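You operate a simulated robot arm through the tools that you are given. There is no shell and no other tool.

Carry out the task below with a simulated robot arm. There is one attempt and no reset: what you move stays moved.

Task
Empty the tumbler box into the pan below and close it up.
Fine: switch the tumbler off first; turn the box upright again; hatch and hood end closed.

The check looks at the end state, three seconds after you hand in, the way a careful person would. Anything else that was tipped, shoved, dropped, spilled or broken makes it a failure.

Robot
A 6-joint arm with a two-finger gripper, fixed in place. Base frame: the origin is at the foot of the arm, x ahead of it, y to its left, z up. Readings come in cm, degrees, newtons and seconds.
Its first joint turns from -166.0 to 166.0 degrees. Payload 2.45 kg.
The TCP is the grasp point between the finger pads, 2 cm short of the fingertips. In the tool frame z runs along the fingers and y along their closing line. The gripper opens to 14 cm. The gripper's body begins 16.8 cm behind the TCP.
Orientation is that of the tool frame in the base frame, as [roll, pitch, yaw] about the fixed x, y, z axes, in that order (R = Rz(yaw) Ry(pitch) Rx(roll)). With the fingers straight down and closing along the base's y, the tool's x points along the base's -x, its y along +y and its z along -z.

Tools
- The arm moves only by the tool move_arm. Its argument "motion" is a list of rows, each an object of numbers (a shift or turn left out is 0, a gripper value left out holds the last): "x", "y", "z": the shift along the tool's x, y, z in cm; "ax", "ay", "az": the turn, a rotation vector about the tool's x, y, z in degrees; "fingers": the opening, from 0 (shut) to 1 (fully open). In form: [{"x": .., "y": .., "z": .., "ax": .., "ay": .., "az": .., "fingers": ..}, ...]. A call has 1 to 20 rows; each row is the pose to reach, as a shift and turn from the pose commanded when the call began, along the tool's axes at that moment. Rows are played at 5 a second. More than 5 cm and 8.6 degrees between two rows, or a gripper value outside its range, and nothing of the call is played. Where a pose cannot be reached the arm comes as near as it can. A force on the tool above 80 N (or 10 N above the force at the start of the call, whichever is more), or a blocked arm, ends the call early, and 0.2 s more pass. Each finger travels about 4.5 cm/s and halts on what it meets, pressing with about 38 N; the grip force reading is that of the motor and also rises with nothing between the fingers. The clock runs only during rows and for 0.2 s after the last one: add rows that repeat a pose to give the fingers time. The reply holds the time, the measured pose of the TCP, the force on the tool along the base axes, the opening and the grip force, in the units named above and with some noise, with the torque about the TCP (base axes, N m) and any sound that the robot's microphone picked up.
- Cameras (640 x 400 px; columns grow to the right, rows downward): "scene" is fixed at [4.89, -65.1, 174.15]; the picture's right is [0.89, -0.46, 0.00], its down [-0.17, -0.33, -0.93] and it looks along [0.42, 0.83, -0.37] (base axes); focal length 331 px, centre (320, 200). "wrist" rides on the gripper at [7.8, 1.1, -20.9] in the tool frame; the picture's right is [-0.14, 0.99, 0.00], its down [-0.92, -0.13, -0.37] and it looks along [-0.37, -0.05, 0.93] (tool axes); focal length 280 px, centre (320, 200). There is no depth. A picture from a camera that has moved, and an enlarged one, comes with that camera's place and axes in the base frame and with its lens.
- capture(camera): a new picture of that camera. The clock stands still meanwhile.
- inspect(camera, box): a new picture of the part [left, top, right, bottom] of that camera's present view, enlarged. The clock stands still meanwhile.
- hand_in(): hands the job in; it is judged then, once.

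Nothing tells you positions but the pictures and the camera data. Unless the task says otherwise, let go and move clear before handing in.

The tools are called after ">>>" as a command line: name --argument value ..., lists and objects as JSON in quotes. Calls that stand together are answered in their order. move_arm: Moves the arm, as the interface text tells. Its arguments: {"type":"object","properties":{"motion":{"type":"array","items":{"type":"object","properties":{"x":{"type":"number"},"y":{"type":"number"},"z":{"type":"number"},"ax":{"type":"number"},"ay":{"type":"number"},"az":{"type":"number"},"fingers":{"type":"number"}}}}},"required":["motion"]} The other tools are called the same way: capture (camera) takes a picture; inspect (camera, box) takes an enlarged picture of a part of a camera's view; hand_in () hands the job in.

At the start:

```text
time: 0.0
eef_pos: [57.75, 38.13, 135.44]
tcp_rot: [-180.0, 0.0, -180.0]
force: [0.5, 0.7, -0.1]
moment: [0.0, 0.04, -0.01]
finger_gap: 14.01
finger_force: 0.0
```

scene: 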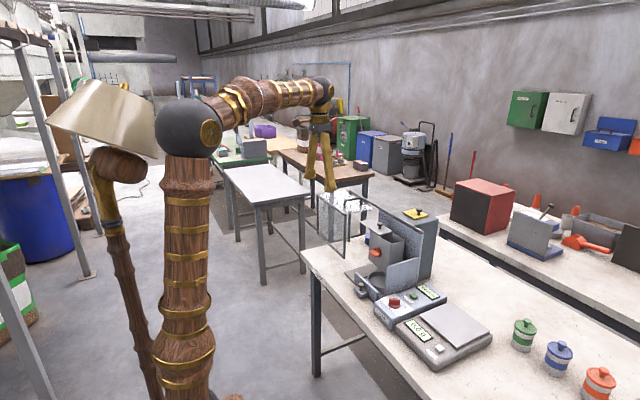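
wrist: 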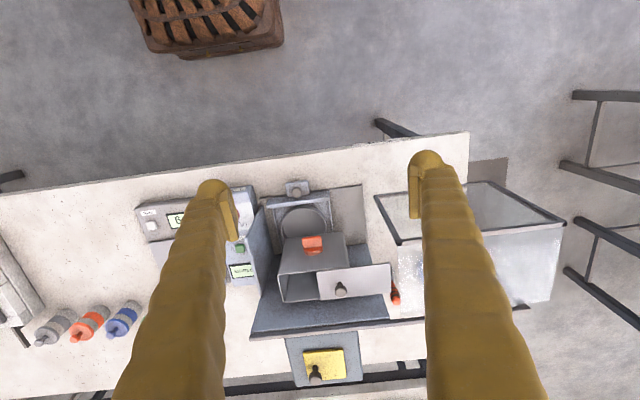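

I see a bench with a tumbler machine (box with red handle, panel with buttons) and a transparent hood to its side. I will look closer at both views before moving.

>>> inspect --camera "scene" --box '[310, 180, 510, 380]'

>>> inspect --camera "wrist" --box '[120, 120, 440, 390]'

>>> inspect --camera "wrist" --box '[350, 120, 580, 330]'

>>> inspect --camera "scene" --box '[330, 200, 450, 300]'

```text
2.00 times, centred on (410, 280) of scene
camera zoom: at [4.89, -65.1, 174.15], right [0.89, -0.46, 0.0], down [-0.17, -0.33, -0.93], along [0.42, 0.83, -0.37], focal length 662 px, centre (140, 40)
```

zoom: 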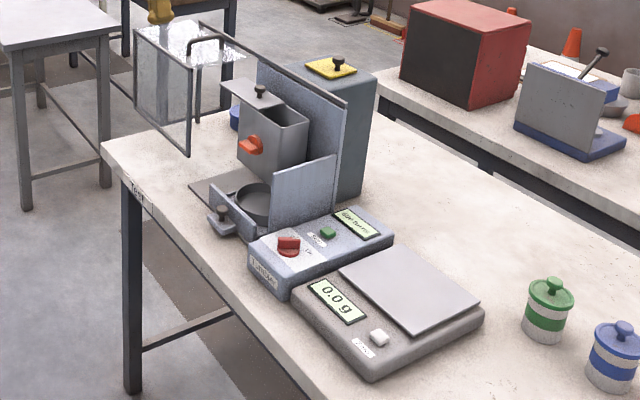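

```text
1.48 times, centred on (280, 255) of wrist
camera zoom: at [49.83, 39.15, 156.28], right [0.14, 0.99, 0.0], down [0.92, -0.13, 0.37], along [0.37, -0.05, -0.93], focal length 415 px, centre (379, 118)
```

zoom: 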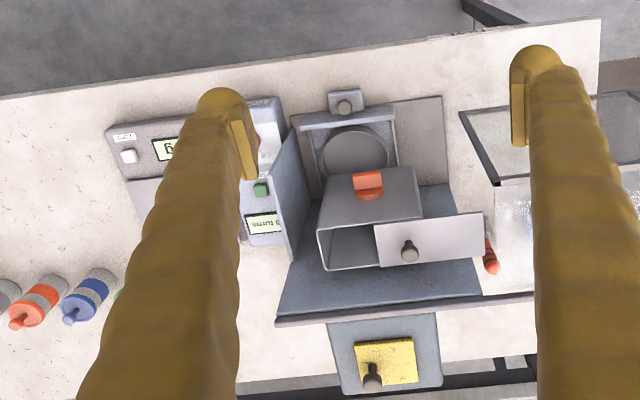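

```text
1.90 times, centred on (465, 225) of wrist
camera zoom: at [49.83, 39.15, 156.28], right [0.14, 0.99, 0.0], down [0.92, -0.13, 0.37], along [0.37, -0.05, -0.93], focal length 534 px, centre (44, 152)
```

zoom: 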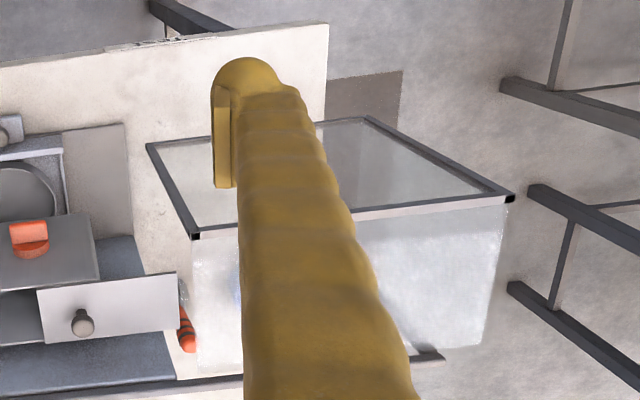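

```text
4.00 times, centred on (390, 250) of scene
camera zoom: at [4.89, -65.1, 174.15], right [0.89, -0.46, 0.0], down [-0.17, -0.33, -0.93], along [0.42, 0.83, -0.37], focal length 1324 px, centre (40, 0)
```

zoom: 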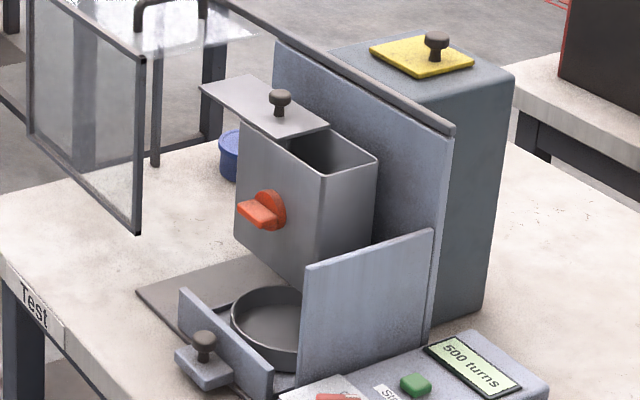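

The tumbler stands at about x 80, y 33, with its front (orange knob, pan drawer) facing the arm and the control panel on its right. I'll zoom in on the panel and the hood parts.

>>> inspect --camera "scene" --box '[370, 270, 450, 330]'

>>> inspect --camera "scene" --box '[355, 200, 415, 240]'

>>> inspect --camera "scene" --box '[310, 180, 390, 260]'

>>> inspect --camera "scene" --box '[340, 260, 400, 310]'

```text
6.67 times, centred on (410, 300) of scene
camera zoom: at [4.89, -65.1, 174.15], right [0.89, -0.46, 0.0], down [-0.17, -0.33, -0.93], along [0.42, 0.83, -0.37], focal length 2206 px, centre (-280, -467)
```

zoom: 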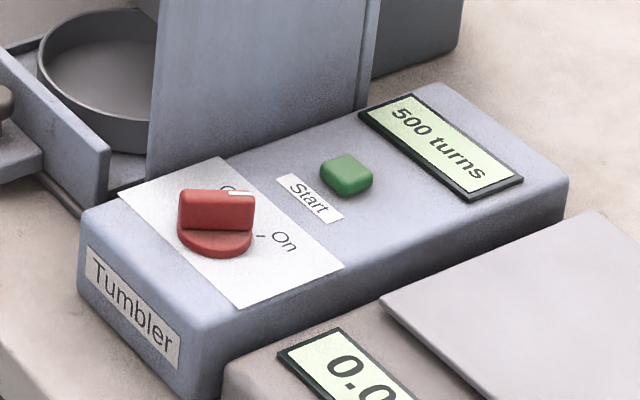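

```text
10.00 times, centred on (385, 220) of scene
camera zoom: at [4.89, -65.1, 174.15], right [0.89, -0.46, 0.0], down [-0.17, -0.33, -0.93], along [0.42, 0.83, -0.37], focal length 3309 px, centre (-330, 0)
```

zoom: 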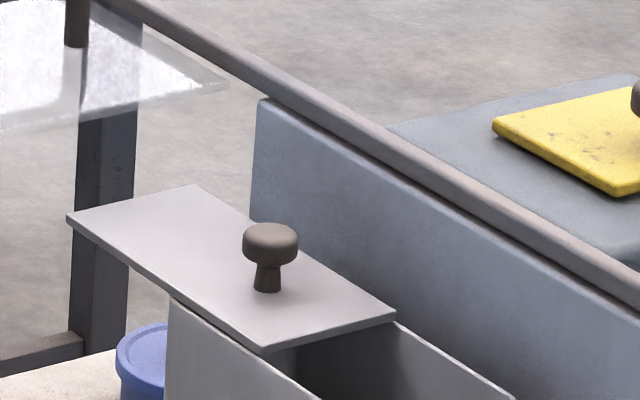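

```text
5.00 times, centred on (350, 220) of scene
camera zoom: at [4.89, -65.1, 174.15], right [0.89, -0.46, 0.0], down [-0.17, -0.33, -0.93], along [0.42, 0.83, -0.37], focal length 1654 px, centre (170, 100)
```

zoom: 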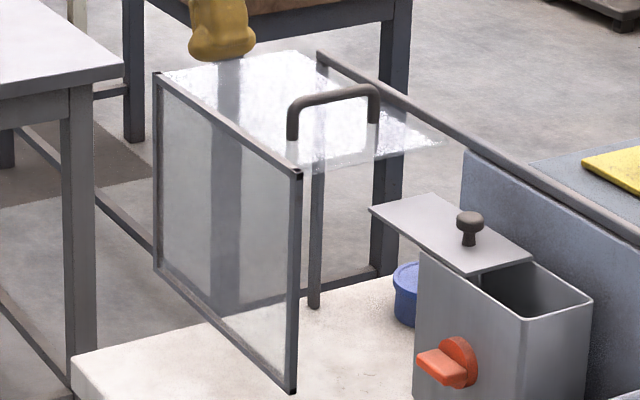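

```text
8.00 times, centred on (370, 285) of scene
camera zoom: at [4.89, -65.1, 174.15], right [0.89, -0.46, 0.0], down [-0.17, -0.33, -0.93], along [0.42, 0.83, -0.37], focal length 2647 px, centre (-80, -480)
```

zoom: 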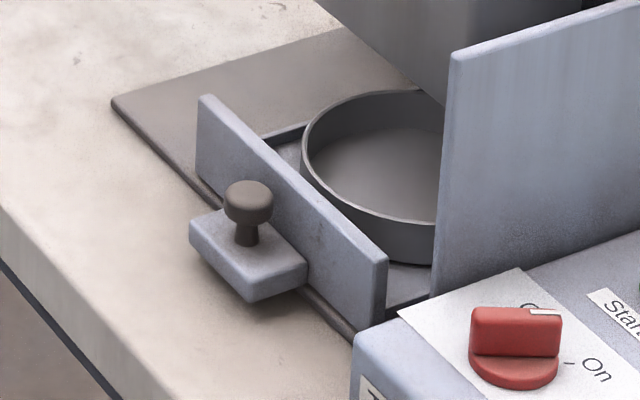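

The control panel is hidden behind a finger; I'll shift 14 cm toward -y to see the switch from above.

>>> move_arm --motion '[{"y": -4}, {"y": -8}, {"y": -12}, {"y": -16}, {"y": -16}]'

>>> capture --camera "wrist"

>>> inspect --camera "wrist" --box '[240, 140, 440, 300]'

```text
time: 1.2
eef_pos: [57.73, 21.91, 135.37]
tcp_rot: [-180.0, 0.0, -180.0]
force: [-0.5, -0.4, -0.6]
moment: [-0.02, -0.01, 0.03]
finger_gap: 13.97
finger_force: 0.1
```

```text
taken
camera wrist: at [49.76, 23.04, 156.31], right [0.14, 0.99, 0.0], down [0.92, -0.13, 0.37], along [0.37, -0.05, -0.93], focal length 280 px, centre (320, 200)
```

wrist: 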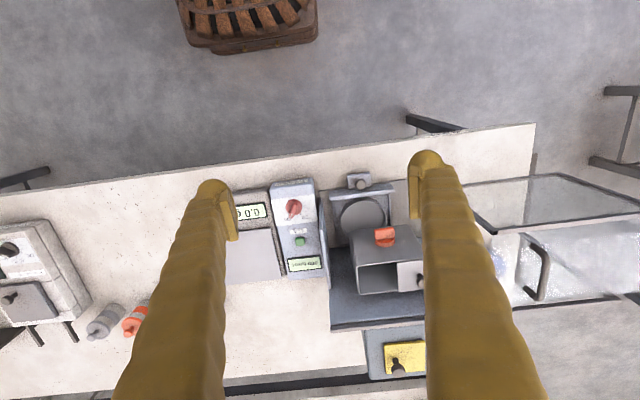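

```text
2.50 times, centred on (340, 220) of wrist
camera zoom: at [49.76, 23.04, 156.31], right [0.14, 0.99, 0.0], down [0.92, -0.13, 0.37], along [0.37, -0.05, -0.93], focal length 701 px, centre (270, 150)
```

zoom: 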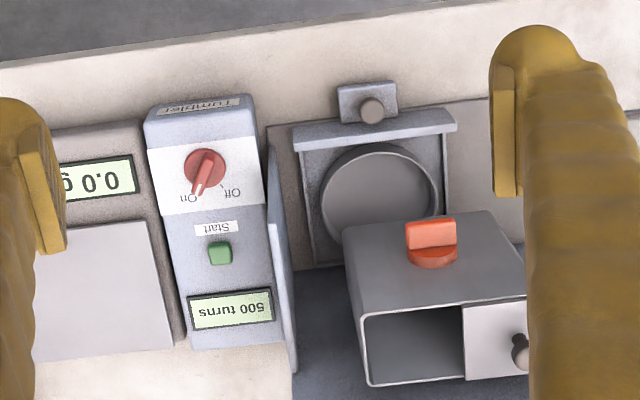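

The switch stands at "On", and the pan's drawer seems pulled forward of the box. I'll tilt the tool 45° toward the machine to get a front view.

>>> move_arm --motion '[{"y": 2, "ay": -8}, {"y": 4, "ay": -16}, {"y": 6, "ay": -24}, {"y": 8, "ay": -32}, {"y": 10, "ay": -40}, {"y": 11, "ay": -48}, {"y": 11, "ay": -48}]'

>>> capture --camera "wrist"

>>> capture --camera "scene"

```text
time: 2.8
eef_pos: [57.74, 33.04, 135.43]
tcp_rot: [179.9, 48.1, -179.9]
force: [0.7, 0.4, 0.1]
moment: [-0.02, -0.04, 0.02]
finger_gap: 13.99
finger_force: 0.0
```

```text
taken
camera wrist: at [36.84, 34.14, 143.63], right [0.09, 0.99, 0.1], down [0.34, -0.13, 0.93], along [0.94, -0.05, -0.35], focal length 280 px, centre (320, 200)
```

wrist: 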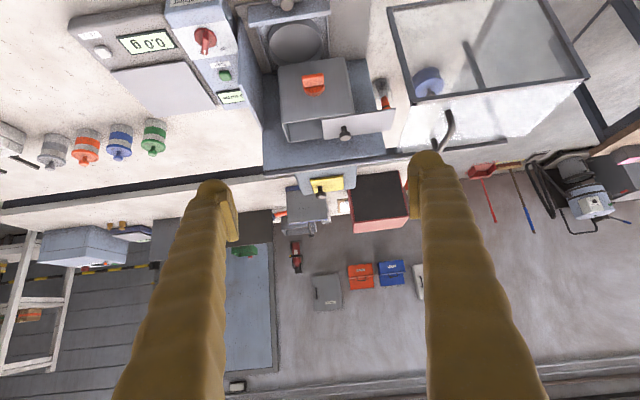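

```text
taken
```

scene: 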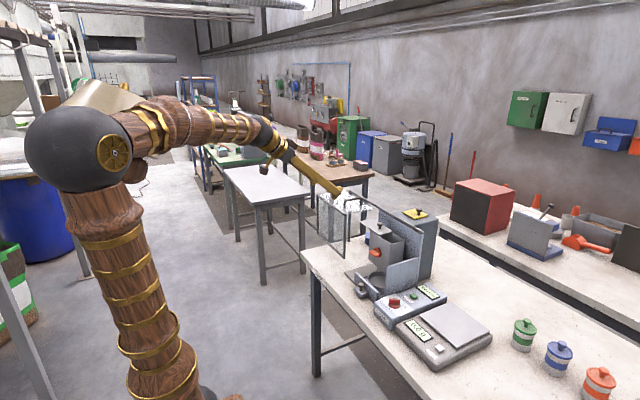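

This view is upside down (the picture's down is up). I'll enlarge the machine region.

>>> inspect --camera "wrist" --box '[220, 0, 420, 180]'

>>> inspect --camera "wrist" --box '[370, 0, 600, 180]'

>>> inspect --camera "scene" --box '[365, 200, 425, 240]'

```text
2.22 times, centred on (320, 90) of wrist
camera zoom: at [36.84, 34.14, 143.63], right [0.09, 0.99, 0.1], down [0.34, -0.13, 0.93], along [0.94, -0.05, -0.35], focal length 623 px, centre (320, 444)
```

zoom: 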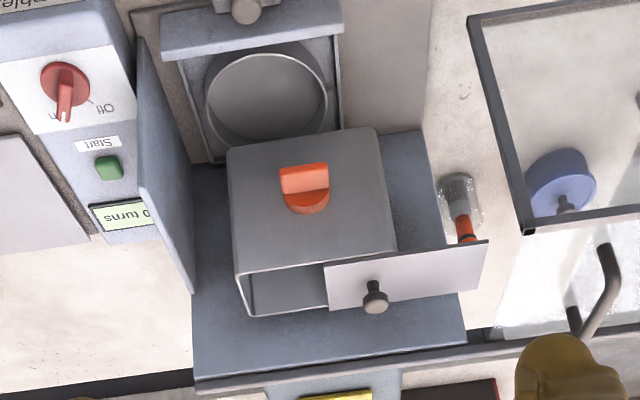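

```text
2.22 times, centred on (485, 90) of wrist
camera zoom: at [36.84, 34.14, 143.63], right [0.09, 0.99, 0.1], down [0.34, -0.13, 0.93], along [0.94, -0.05, -0.35], focal length 623 px, centre (-47, 444)
```

zoom: 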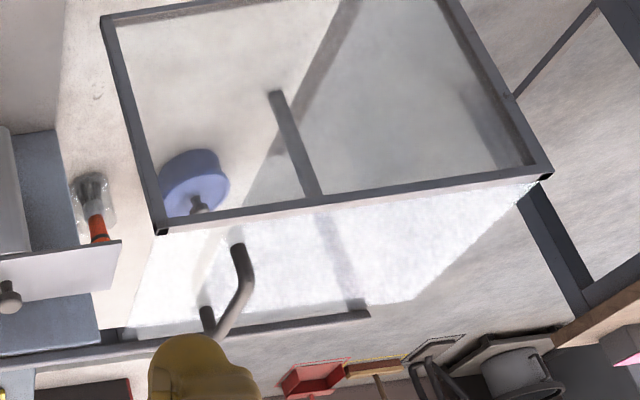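

```text
10.00 times, centred on (395, 220) of scene
camera zoom: at [4.89, -65.1, 174.15], right [0.89, -0.46, 0.0], down [-0.17, -0.33, -0.93], along [0.42, 0.83, -0.37], focal length 3309 px, centre (-430, 0)
```

zoom: 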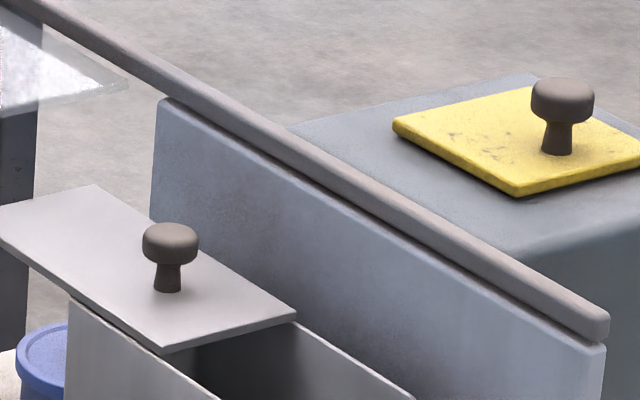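

The picture is now clear. The hatch is half open toward +y, so turning the top toward -y should pour into the pan at y≈30. The pan drawer is about 5 cm too far forward. First comes the switch, at about (76, 13, 92), so I'm moving above it with the tool straight down.

>>> move_arm --motion '[{"x": 0.48, "y": -2.86, "z": 3.19, "ay": 6.87}, {"x": 0.96, "y": -5.71, "z": 6.37, "ay": 13.74}, {"x": 1.44, "y": -8.57, "z": 9.56, "ay": 20.6}, {"x": 1.92, "y": -11.43, "z": 12.74, "ay": 27.5}, {"x": 2.4, "y": -14.29, "z": 15.93, "ay": 34.4}, {"x": 2.88, "y": -17.14, "z": 19.11, "ay": 41.2}, {"x": 3.36, "y": -20, "z": 22.3, "ay": 48.1}, {"x": 3.36, "y": -20, "z": 22.3, "ay": 48.1}]'

>>> capture --camera "wrist"

```text
time: 4.6
eef_pos: [72.15, 13.12, 117.89]
tcp_rot: [-180.0, -0.1, 180.0]
force: [0.6, -1.0, 0.7]
moment: [-0.03, 0.03, 0.01]
finger_gap: 13.99
finger_force: 0.0
```

```text
taken
camera wrist: at [64.29, 14.25, 138.75], right [0.14, 0.99, 0.0], down [0.92, -0.13, 0.37], along [0.36, -0.05, -0.93], focal length 280 px, centre (320, 200)
```

wrist: 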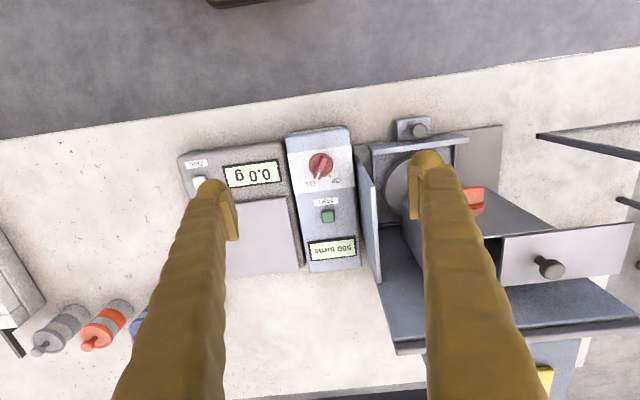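

>>> inspect --camera "wrist" --box '[270, 110, 370, 210]'

>>> inspect --camera "wrist" --box '[350, 100, 530, 230]'

```text
4.00 times, centred on (320, 160) of wrist
camera zoom: at [64.29, 14.25, 138.75], right [0.14, 0.99, 0.0], down [0.92, -0.13, 0.37], along [0.36, -0.05, -0.93], focal length 1122 px, centre (320, 360)
```

zoom: 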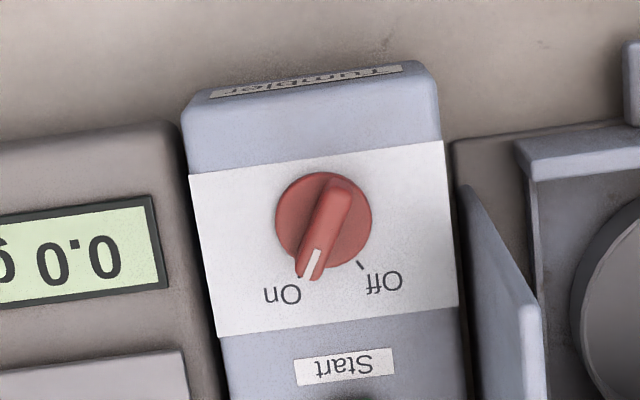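

```text
3.08 times, centred on (440, 165) of wrist
camera zoom: at [64.29, 14.25, 138.75], right [0.14, 0.99, 0.0], down [0.92, -0.13, 0.37], along [0.36, -0.05, -0.93], focal length 863 px, centre (-49, 308)
```

zoom: 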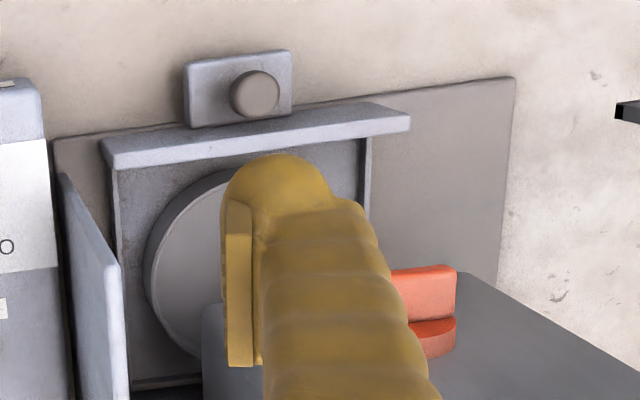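

The pointer is at about -28° (On) and Off lies about 60° counter-clockwise from above. I'll align the fingers with the bar, narrow the opening and come down to just above it.

>>> move_arm --motion '[{"x": -1.0, "y": -0.1, "z": 4, "az": 7, "fingers": 0.32}, {"x": -2, "y": -0.2, "z": 8, "az": 14}, {"x": -3, "y": -0.3, "z": 12, "az": 21}, {"x": -4.15, "y": -0.4, "z": 16, "az": 28}, {"x": -4.15, "y": -0.4, "z": 19.5, "az": 28}, {"x": -4.15, "y": -0.4, "z": 19.5, "az": 28}, {"x": -4.15, "y": -0.4, "z": 19.5, "az": 28}]'

>>> capture --camera "wrist"

>>> inspect --camera "scene" --box '[370, 250, 450, 320]'

```text
time: 6.2
eef_pos: [76.07, 12.67, 98.39]
tcp_rot: [180.0, -0.2, 152.1]
force: [-0.1, -0.4, -0.8]
moment: [0.02, -0.05, 0.01]
finger_gap: 4.46
finger_force: 0.1
```

```text
taken
camera wrist: at [69.6, 17.43, 119.26], right [0.59, 0.81, 0.0], down [0.75, -0.55, 0.37], along [0.3, -0.22, -0.93], focal length 280 px, centre (320, 200)
```

wrist: 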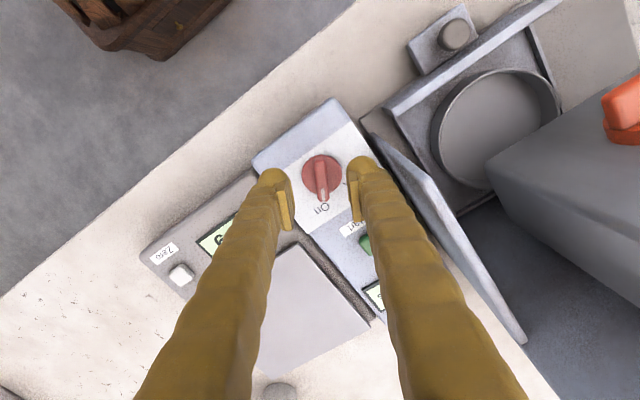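

```text
5.71 times, centred on (410, 285) of scene
camera zoom: at [4.89, -65.1, 174.15], right [0.89, -0.46, 0.0], down [-0.17, -0.33, -0.93], along [0.42, 0.83, -0.37], focal length 1891 px, centre (-194, -286)
```

zoom: 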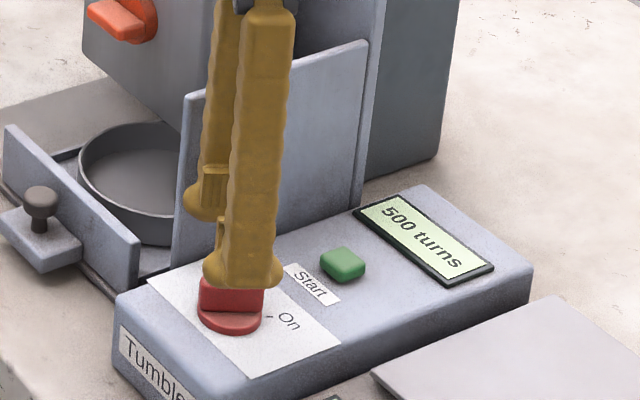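

The fingers straddle the switch bar. I'll go down around it and close.

>>> move_arm --motion '[{"x": -0.3, "z": 2.5}, {"x": -0.4, "z": 4}, {"x": -0.4, "z": 5}, {"x": -0.4, "z": 5}]'

>>> inspect --camera "wrist" --box '[240, 100, 400, 240]'

>>> inspect --camera "scene" --box '[370, 270, 430, 320]'

```text
time: 7.2
eef_pos: [76.52, 12.37, 93.54]
tcp_rot: [-180.0, -0.1, 152.0]
force: [-0.9, 0.7, -0.6]
moment: [-0.05, -0.01, 0.02]
finger_gap: 4.47
finger_force: 0.1
```

```text
2.86 times, centred on (320, 170) of wrist
camera zoom: at [70.07, 17.13, 114.37], right [0.59, 0.81, 0.0], down [0.75, -0.55, 0.37], along [0.3, -0.22, -0.93], focal length 801 px, centre (320, 286)
```

zoom: 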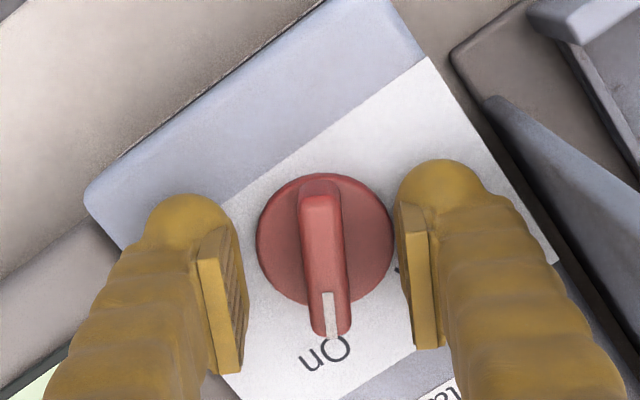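

```text
8.00 times, centred on (400, 295) of scene
camera zoom: at [4.89, -65.1, 174.15], right [0.89, -0.46, 0.0], down [-0.17, -0.33, -0.93], along [0.42, 0.83, -0.37], focal length 2647 px, centre (-320, -560)
```

zoom: 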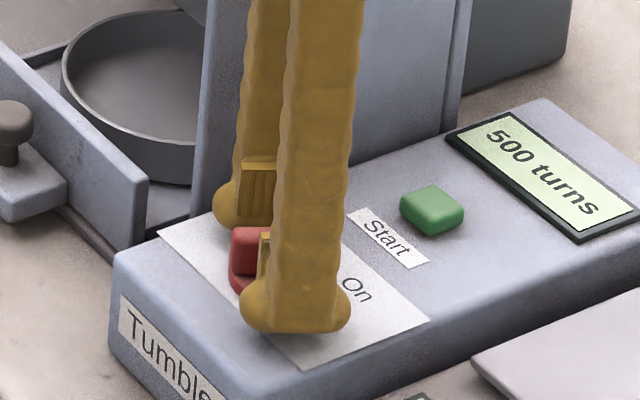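

>>> move_arm --motion '[{"fingers": 0.2}, {"fingers": 0.1}, {"fingers": 0.03}, {"fingers": 0.03}, {"fingers": 0.03}]'

>>> inspect --camera "wrist" --box '[240, 100, 400, 240]'

```text
time: 8.4
eef_pos: [76.73, 12.61, 93.62]
tcp_rot: [179.9, 0.1, 152.0]
force: [10.0, 12.5, 66.4]
moment: [-0.77, 0.72, -0.04]
finger_gap: 1.21
finger_force: 38.4
```

```text
2.86 times, centred on (320, 170) of wrist
camera zoom: at [70.07, 17.19, 114.56], right [0.59, 0.81, 0.0], down [0.75, -0.55, 0.37], along [0.3, -0.21, -0.93], focal length 801 px, centre (320, 286)
```

zoom: 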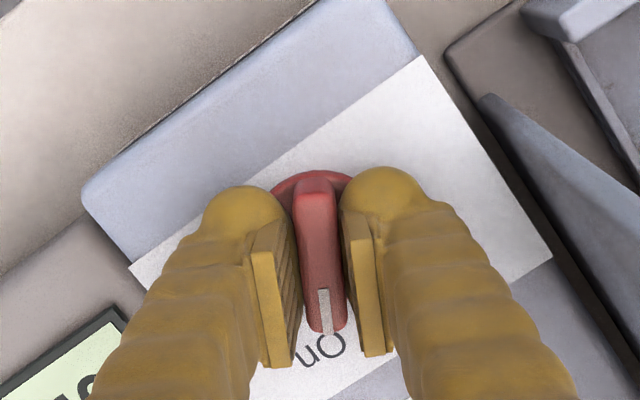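

Gripped at 1.2 cm, but the tips are pressing on the knob's disk (66 N up). I'll raise slightly to relieve it.

>>> move_arm --motion '[{"z": -0.2}, {"z": -0.4}, {"z": -0.4}]'

```text
time: 9.2
eef_pos: [76.68, 12.61, 93.74]
tcp_rot: [-180.0, -0.1, 152.0]
force: [50.8, 42.7, -27.7]
moment: [0.26, -0.48, -0.15]
finger_gap: 1.16
finger_force: 38.6
```

>>> move_arm --motion '[{"y": 0.15, "z": 0.1}, {"y": 0.3, "x": -0.1, "z": 0.15}, {"y": 0.3, "x": -0.1, "z": 0.15}]'

```text
time: 10.0
eef_pos: [76.5, 12.61, 93.63]
tcp_rot: [-179.7, -0.2, 152.0]
force: [-1.1, -3.1, 1.3]
moment: [0.02, 0.16, 0.0]
finger_gap: 1.11
finger_force: 38.4
```

Forces are balanced and the TCP sits on the knob axis. Now I'll turn the switch counter-clockwise toward Off.

>>> move_arm --motion '[{"az": -6}, {"az": -12}, {"az": -18}, {"az": -24}, {"az": -30}, {"az": -30}]'

```text
time: 11.4
eef_pos: [76.76, 12.68, 93.67]
tcp_rot: [179.9, -0.1, -177.8]
force: [-41.4, -4.5, 10.7]
moment: [-0.09, 0.49, 0.0]
finger_gap: 1.11
finger_force: 37.9
```

>>> move_arm --motion '[{"x": 0.15}, {"x": 0.25, "az": -6}, {"x": 0.25, "az": -12}, {"x": 0.25, "az": -18}, {"x": 0.25, "az": -18}]'

>>> inspect --camera "wrist" --box '[240, 100, 400, 240]'

```text
time: 12.6
eef_pos: [76.65, 12.9, 93.75]
tcp_rot: [180.0, 0.0, -159.9]
force: [20.3, 21.6, -22.7]
moment: [0.23, -0.43, -0.02]
finger_gap: 1.1
finger_force: 38.7
```

```text
2.86 times, centred on (320, 170) of wrist
camera zoom: at [68.86, 11.12, 114.58], right [-0.21, 0.98, 0.0], down [0.91, 0.2, 0.37], along [0.36, 0.08, -0.93], focal length 801 px, centre (320, 286)
```

zoom: 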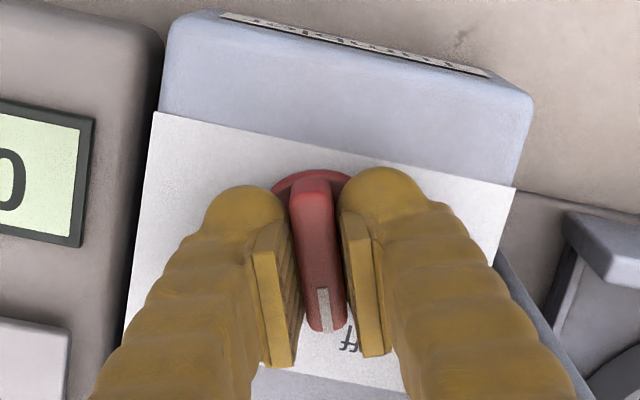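

>>> move_arm --motion '[{"y": 0.15, "z": 0.1, "az": -4}, {"y": 0.15, "z": 0.1, "az": -8}, {"y": 0.15, "z": 0.1, "az": -12}, {"y": 0.15, "z": 0.1, "az": -14}, {"y": 0.15, "z": 0.1, "az": -14}]'

>>> inspect --camera "wrist" --box '[240, 100, 400, 240]'

```text
time: 13.8
eef_pos: [76.59, 12.79, 93.69]
tcp_rot: [-179.9, 0.1, -146.0]
force: [41.7, 10.4, 15.2]
moment: [0.15, -0.47, -0.67]
finger_gap: 1.11
finger_force: 38.8
```

```text
2.86 times, centred on (320, 170) of wrist
camera zoom: at [69.4, 9.34, 114.58], right [-0.44, 0.9, 0.0], down [0.83, 0.41, 0.37], along [0.33, 0.16, -0.93], focal length 801 px, centre (320, 286)
```

zoom: 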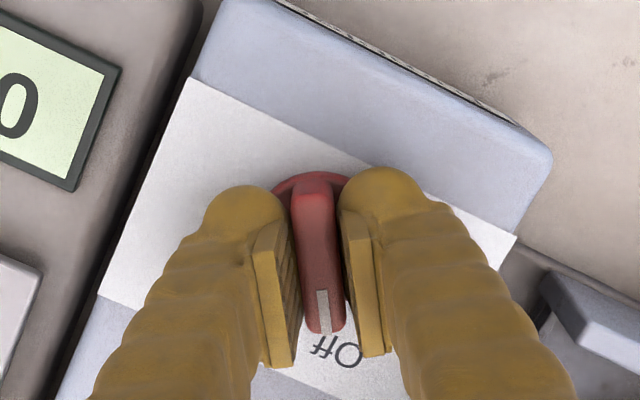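

The pointer is now at Off and against its stop (torque -0.67). I'll release and rise.

>>> move_arm --motion '[{"fingers": 0.3}, {"fingers": 0.3}, {"fingers": 0.3}, {"fingers": 0.3}, {"z": -3}, {"z": -7}, {"z": -11}, {"z": -15}, {"z": -15}]'

>>> inspect --camera "scene" --box '[340, 250, 440, 320]'

>>> capture --camera "wrist"

```text
time: 15.8
eef_pos: [76.51, 12.96, 108.66]
tcp_rot: [179.9, -0.1, -145.9]
force: [-0.6, -0.2, -0.2]
moment: [-0.01, 0.01, -0.02]
finger_gap: 4.22
finger_force: 0.0
```

```text
5.71 times, centred on (390, 285) of scene
camera zoom: at [4.89, -65.1, 174.15], right [0.89, -0.46, 0.0], down [-0.17, -0.33, -0.93], along [0.42, 0.83, -0.37], focal length 1891 px, centre (-80, -286)
```

zoom: 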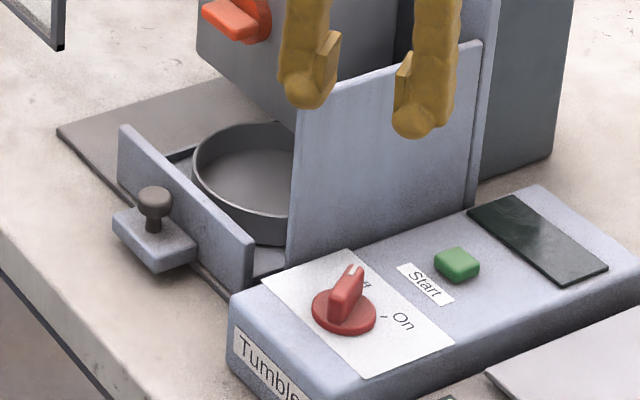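

```text
taken
camera wrist: at [69.41, 9.51, 129.57], right [-0.44, 0.9, 0.0], down [0.84, 0.41, 0.37], along [0.33, 0.16, -0.93], focal length 280 px, centre (320, 200)
```

wrist: 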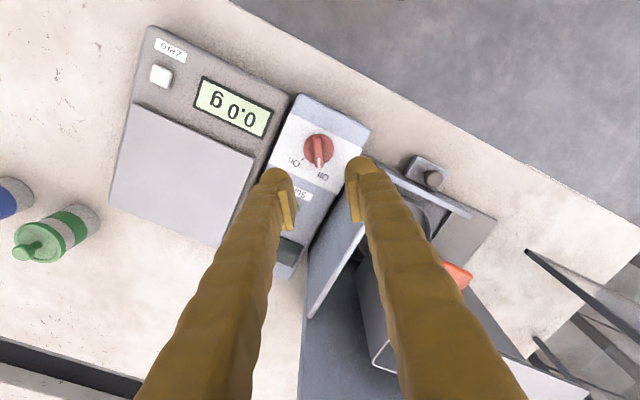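

The display has gone dark, so the tumbler is off. Next is the pan drawer: I'll move in front of it and look at its knob.

>>> move_arm --motion '[{"x": 0.2, "y": 4, "z": -1, "az": 7}, {"x": 0.4, "y": 8, "z": -2, "az": 14}, {"x": 0.6, "y": 12, "z": -3, "az": 21}, {"x": 0.8, "y": 16, "z": -3.3, "az": 28}, {"x": 0.86, "y": 21.1, "z": -3.3, "az": 34}, {"x": 0.86, "y": 21.1, "z": -3.3, "az": 34}]'

>>> capture --camera "wrist"

>>> inspect --camera "wrist" --box '[240, 120, 420, 260]'

```text
refused: row 5 steps farther than a row can; nothing moved
```

```text
taken
camera wrist: at [69.41, 9.51, 129.57], right [-0.44, 0.9, 0.0], down [0.84, 0.41, 0.37], along [0.33, 0.16, -0.93], focal length 280 px, centre (320, 200)
```

wrist: 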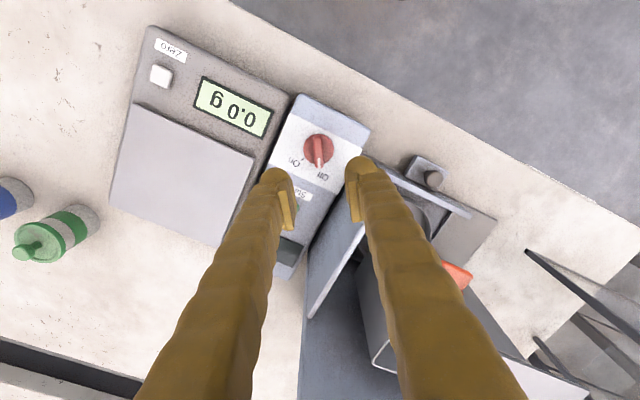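

```text
2.86 times, centred on (330, 190) of wrist
camera zoom: at [69.41, 9.51, 129.57], right [-0.44, 0.9, 0.0], down [0.84, 0.41, 0.37], along [0.33, 0.16, -0.93], focal length 801 px, centre (291, 229)
```

zoom: 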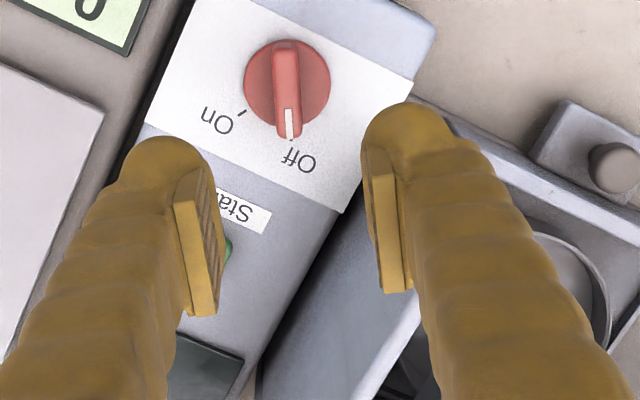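

The pointer clearly reads Off; the move was refused because one row stepped too far. I'll repeat it with smaller steps.

>>> move_arm --motion '[{"x": 0.2, "y": 4, "z": -1, "az": 6}, {"x": 0.4, "y": 8, "z": -2, "az": 12}, {"x": 0.6, "y": 12, "z": -3, "az": 18}, {"x": 0.7, "y": 16, "z": -3.3, "az": 26}, {"x": 0.86, "y": 20, "z": -3.3, "az": 34}, {"x": 0.86, "y": 21.1, "z": -3.3, "az": 34}, {"x": 0.86, "y": 21.1, "z": -3.3, "az": 34}]'

>>> capture --camera "wrist"

>>> inspect --camera "wrist" --box '[240, 120, 420, 260]'

```text
time: 17.4
eef_pos: [63.96, 30.04, 111.95]
tcp_rot: [179.9, -0.1, -180.0]
force: [0.1, -0.3, 0.7]
moment: [-0.01, -0.01, -0.02]
finger_gap: 4.18
finger_force: 0.1
```

```text
taken
camera wrist: at [56.03, 31.05, 132.81], right [0.14, 0.99, 0.0], down [0.92, -0.13, 0.37], along [0.36, -0.05, -0.93], focal length 280 px, centre (320, 200)
```

wrist: 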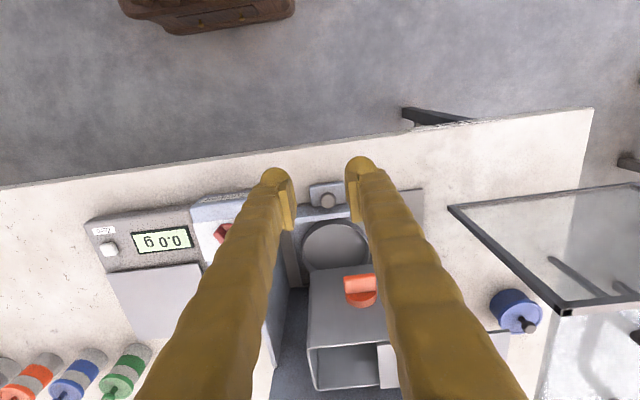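

```text
2.86 times, centred on (330, 190) of wrist
camera zoom: at [56.03, 31.05, 132.81], right [0.14, 0.99, 0.0], down [0.92, -0.13, 0.37], along [0.36, -0.05, -0.93], focal length 801 px, centre (291, 229)
```

zoom: 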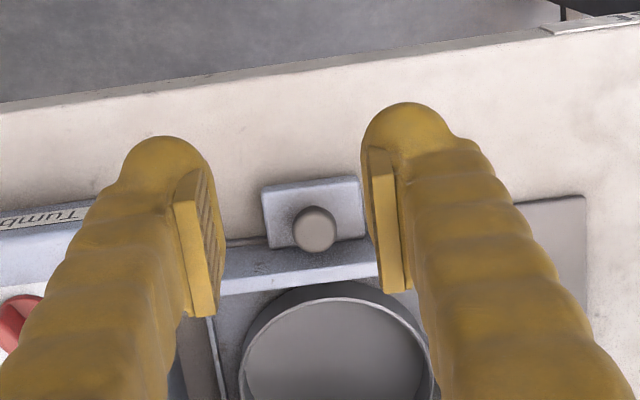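

I see the drawer knob at about (72.6, 30.1, 90.5). I'll tilt the tool 30° (to keep the fingers clear of the orange tab) and approach it.

>>> move_arm --motion '[{"x": -1.2, "z": 3.3, "ay": -7.5}, {"x": -2.3, "z": 6.6, "ay": -15}, {"x": -3.5, "z": 9.9, "ay": -22.5}, {"x": -4.64, "z": 13.25, "ay": -30}, {"x": -4.64, "z": 13.25, "ay": -30}]'

>>> inspect --camera "wrist" --box '[220, 80, 420, 240]'

>>> inspect --camera "scene" --box '[320, 240, 420, 310]'

```text
time: 18.6
eef_pos: [68.76, 29.8, 98.5]
tcp_rot: [179.9, 29.9, -180.0]
force: [-1.0, 0.1, 0.8]
moment: [0.01, -0.05, 0.0]
finger_gap: 4.22
finger_force: 0.2
```

```text
2.50 times, centred on (320, 160) of wrist
camera zoom: at [51.41, 30.93, 112.89], right [0.12, 0.99, 0.07], down [0.61, -0.13, 0.78], along [0.78, -0.05, -0.62], focal length 701 px, centre (320, 300)
```

zoom: 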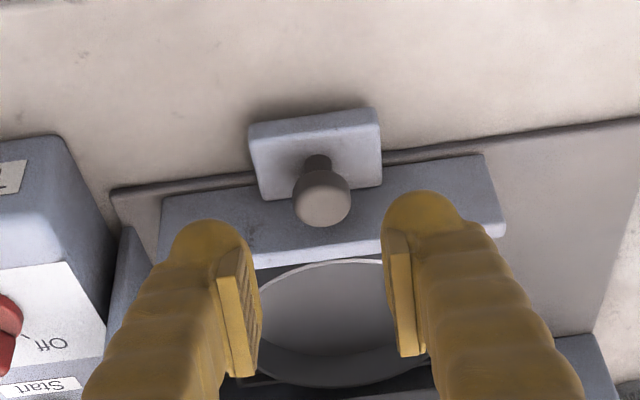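

```text
5.71 times, centred on (370, 275) of scene
camera zoom: at [4.89, -65.1, 174.15], right [0.89, -0.46, 0.0], down [-0.17, -0.33, -0.93], along [0.42, 0.83, -0.37], focal length 1891 px, centre (34, -229)
```

zoom: 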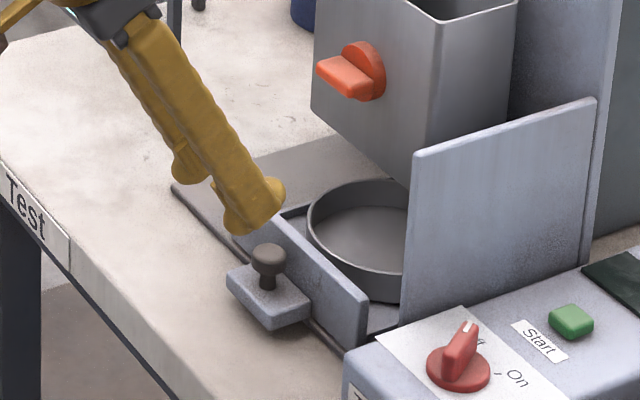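

The knob is at (72.6, 30.0, 90.6), close to the drawer front. I'd rather push the drawer front with the two fingertips either side of the knob ledge, so I'll open to 8 cm and lower in front of it.

>>> move_arm --motion '[{"x": 0, "y": 0.2, "z": 0, "fingers": 0.58}, {"x": 0, "y": 0.2, "z": 0}, {"x": 0, "y": 0.2, "z": 0}, {"x": 2, "y": 0.2, "z": 3.2}, {"x": 3.97, "y": 0.2, "z": 6.37}, {"x": 3.97, "y": 0.2, "z": 6.37}]'

>>> inspect --camera "wrist" --box '[200, 60, 440, 240]'

>>> inspect --camera "scene" --box '[320, 240, 420, 310]'

```text
time: 20.0
eef_pos: [68.39, 29.97, 91.15]
tcp_rot: [-179.9, 29.9, 179.9]
force: [-0.2, 0.0, 0.1]
moment: [0.05, -0.03, 0.0]
finger_gap: 8.12
finger_force: 0.2
```

```text
2.22 times, centred on (320, 150) of wrist
camera zoom: at [51.15, 31.08, 105.44], right [0.12, 0.99, 0.07], down [0.61, -0.13, 0.78], along [0.78, -0.05, -0.62], focal length 623 px, centre (320, 311)
```

zoom: 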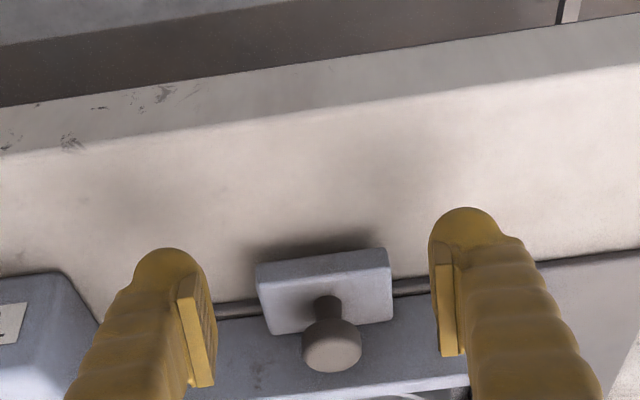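

```text
5.71 times, centred on (370, 275) of scene
camera zoom: at [4.89, -65.1, 174.15], right [0.89, -0.46, 0.0], down [-0.17, -0.33, -0.93], along [0.42, 0.83, -0.37], focal length 1891 px, centre (34, -229)
```

zoom: 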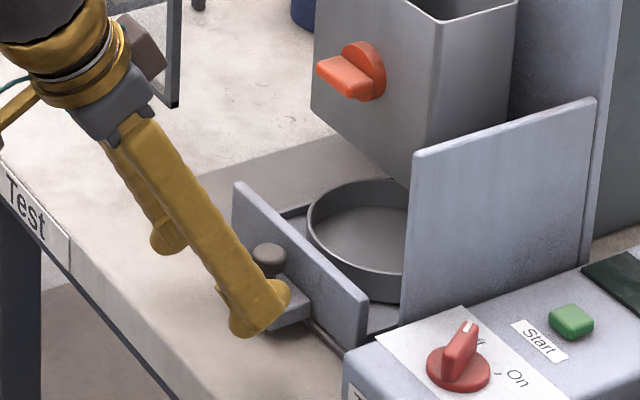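

Fingertips are in front of the drawer front. I'll push it straight in, slowly, watching the force.

>>> move_arm --motion '[{"x": -1.3, "z": 0.75}, {"x": -2.6, "z": 1.5}, {"x": -3.46, "z": 2.0}, {"x": -4.33, "z": 2.5}, {"x": -5.2, "z": 3.0}, {"x": -5.2, "z": 3.0}]'

>>> inspect --camera "scene" --box '[320, 240, 420, 310]'

>>> inspect --camera "wrist" --box '[200, 60, 440, 240]'

```text
time: 21.1
eef_pos: [72.89, 30.03, 91.19]
tcp_rot: [-179.9, 29.7, -180.0]
force: [-33.1, 0.0, 16.1]
moment: [0.06, -0.33, -0.02]
finger_gap: 8.15
finger_force: 0.2
stopped in row 5: the force on the tool passed its limit at 118 N (the readings are from after the stop); the commanded pose is now the measured one
```

```text
5.71 times, centred on (370, 275) of scene
camera zoom: at [4.89, -65.1, 174.15], right [0.89, -0.46, 0.0], down [-0.17, -0.33, -0.93], along [0.42, 0.83, -0.37], focal length 1891 px, centre (34, -229)
```

zoom: 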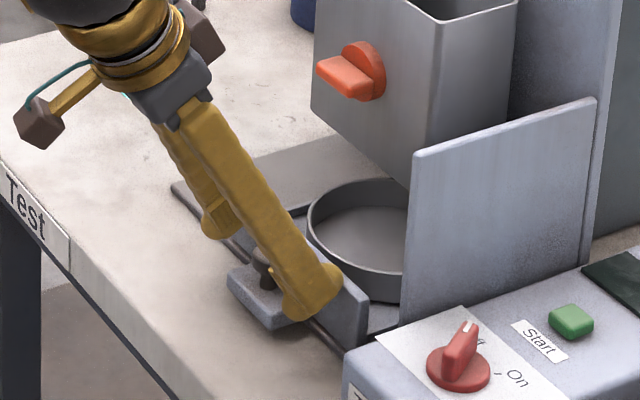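

```text
2.22 times, centred on (320, 150) of wrist
camera zoom: at [55.64, 31.07, 105.44], right [0.12, 0.99, 0.07], down [0.62, -0.13, 0.78], along [0.78, -0.05, -0.63], focal length 623 px, centre (320, 311)
```

zoom: 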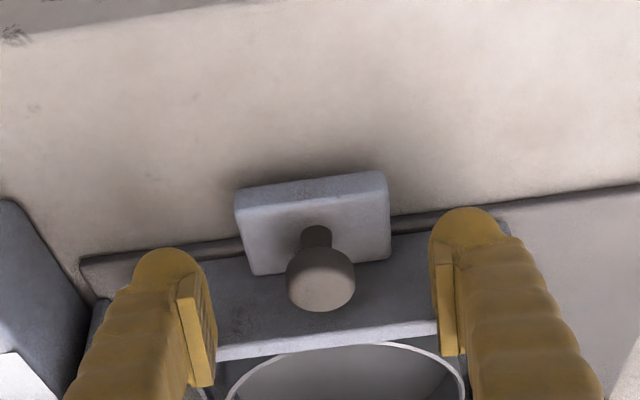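

The drawer did not move against 118 N, so it is already at its closed stop and the pan is in place. I'll back off and look under the box from the front to see how the pan lies relative to the box.

>>> move_arm --motion '[{"x": 0.6, "z": -1.4}, {"x": 1.2, "z": -2.9, "ay": -8}, {"x": 1.8, "z": -4.3, "ay": -16}, {"x": 2.34, "z": -5.74, "ay": -24}, {"x": 2.34, "z": -5.74, "ay": -30}, {"x": 2.34, "z": -5.74, "ay": -30}]'

>>> capture --camera "wrist"

>>> capture --camera "scene"

```text
time: 22.4
eef_pos: [68.24, 30.04, 95.03]
tcp_rot: [-179.9, 59.8, -179.9]
force: [0.6, 0.7, 0.2]
moment: [0.0, 0.0, 0.02]
finger_gap: 8.1
finger_force: 0.1
```

```text
taken
camera wrist: at [46.04, 31.13, 98.76], right [0.07, 0.99, 0.12], down [0.14, -0.13, 0.98], along [0.99, -0.05, -0.15], focal length 280 px, centre (320, 200)
```

wrist: 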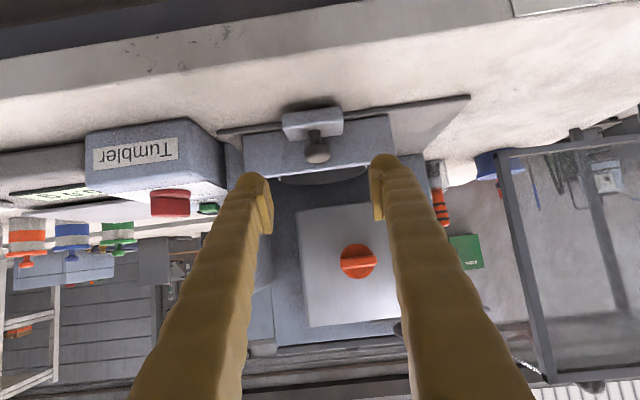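

```text
taken
```

scene: 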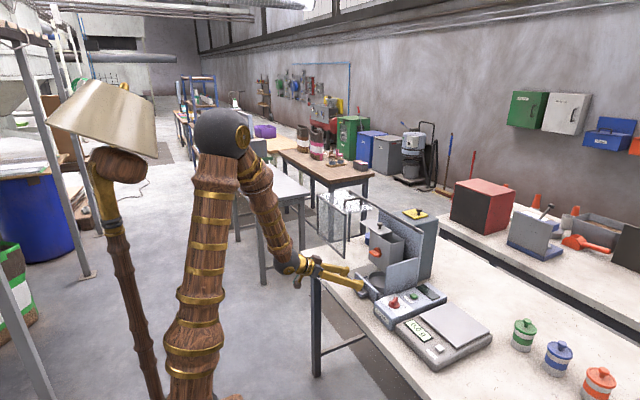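

>>> inspect --camera "wrist" --box '[210, 90, 430, 230]'

>>> inspect --camera "wrist" --box '[260, 160, 440, 360]'

```text
2.86 times, centred on (320, 160) of wrist
camera zoom: at [46.04, 31.13, 98.76], right [0.07, 0.99, 0.12], down [0.14, -0.13, 0.98], along [0.99, -0.05, -0.15], focal length 801 px, centre (320, 314)
```

zoom: 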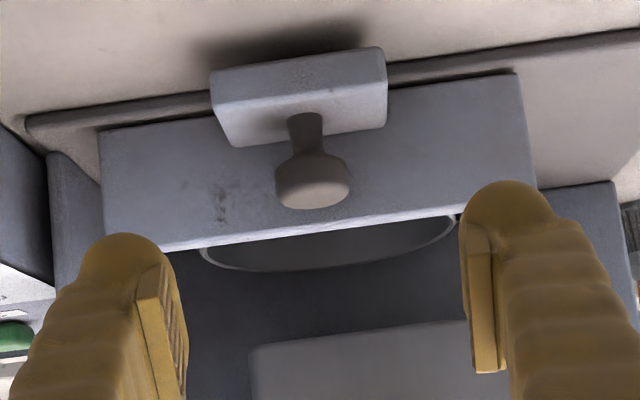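

```text
2.00 times, centred on (350, 260) of wrist
camera zoom: at [46.04, 31.13, 98.76], right [0.07, 0.99, 0.12], down [0.14, -0.13, 0.98], along [0.99, -0.05, -0.15], focal length 561 px, centre (260, 80)
```

zoom: 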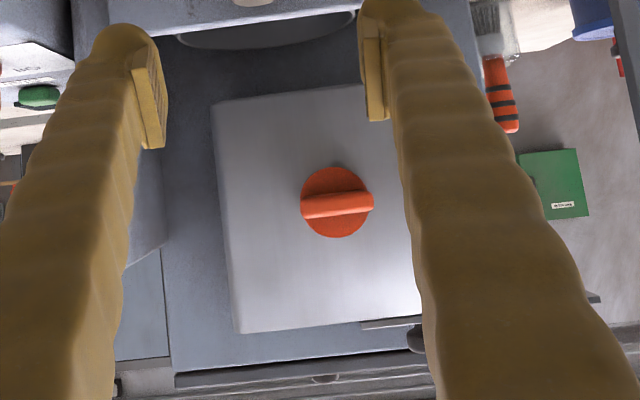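

The drawer is closed and the pan (centre ≈ (83.5, 30), radius ≈ 6.4) sits where the box corner will pour. I'll rise above to look inside the box.

>>> move_arm --motion '[{"x": -4.28, "z": -1.34, "ay": 7.5, "fingers": 1.0}, {"x": -8.55, "z": -2.68, "ay": 15}, {"x": -12.8, "z": -4.0, "ay": 22.5}, {"x": -17.1, "z": -5.35, "ay": 30}, {"x": -21.4, "z": -6.7, "ay": 37.5}, {"x": -25.65, "z": -8.0, "ay": 45}, {"x": -29.9, "z": -9.36, "ay": 52.5}, {"x": -34.2, "z": -10.7, "ay": 60}, {"x": -34.2, "z": -10.7, "ay": 60}]'

>>> capture --camera "wrist"

>>> inspect --camera "wrist" --box '[240, 120, 420, 260]'

```text
time: 24.4
eef_pos: [76.07, 30.14, 129.72]
tcp_rot: [180.0, -0.3, -180.0]
force: [-0.1, 0.5, 0.3]
moment: [0.0, 0.03, 0.03]
finger_gap: 14.01
finger_force: 0.1
```

```text
taken
camera wrist: at [68.22, 31.18, 150.63], right [0.14, 0.99, 0.0], down [0.92, -0.13, 0.36], along [0.36, -0.05, -0.93], focal length 280 px, centre (320, 200)
```

wrist: 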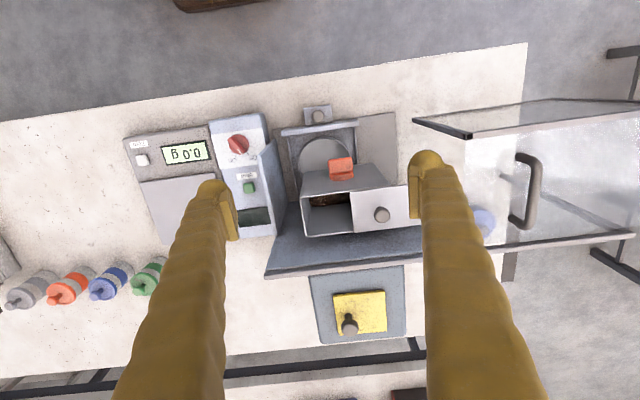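

```text
2.86 times, centred on (330, 190) of wrist
camera zoom: at [68.22, 31.18, 150.63], right [0.14, 0.99, 0.0], down [0.92, -0.13, 0.36], along [0.36, -0.05, -0.93], focal length 801 px, centre (291, 229)
```

zoom: 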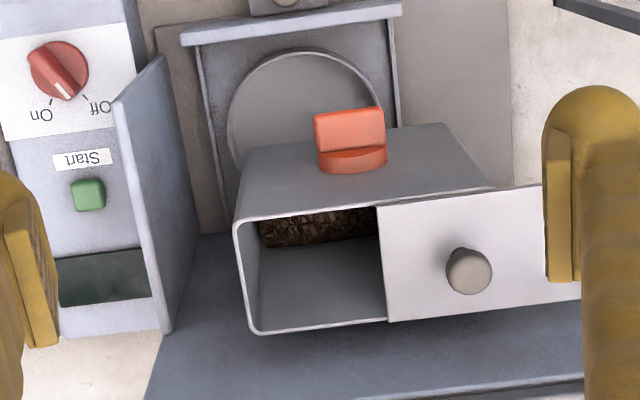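

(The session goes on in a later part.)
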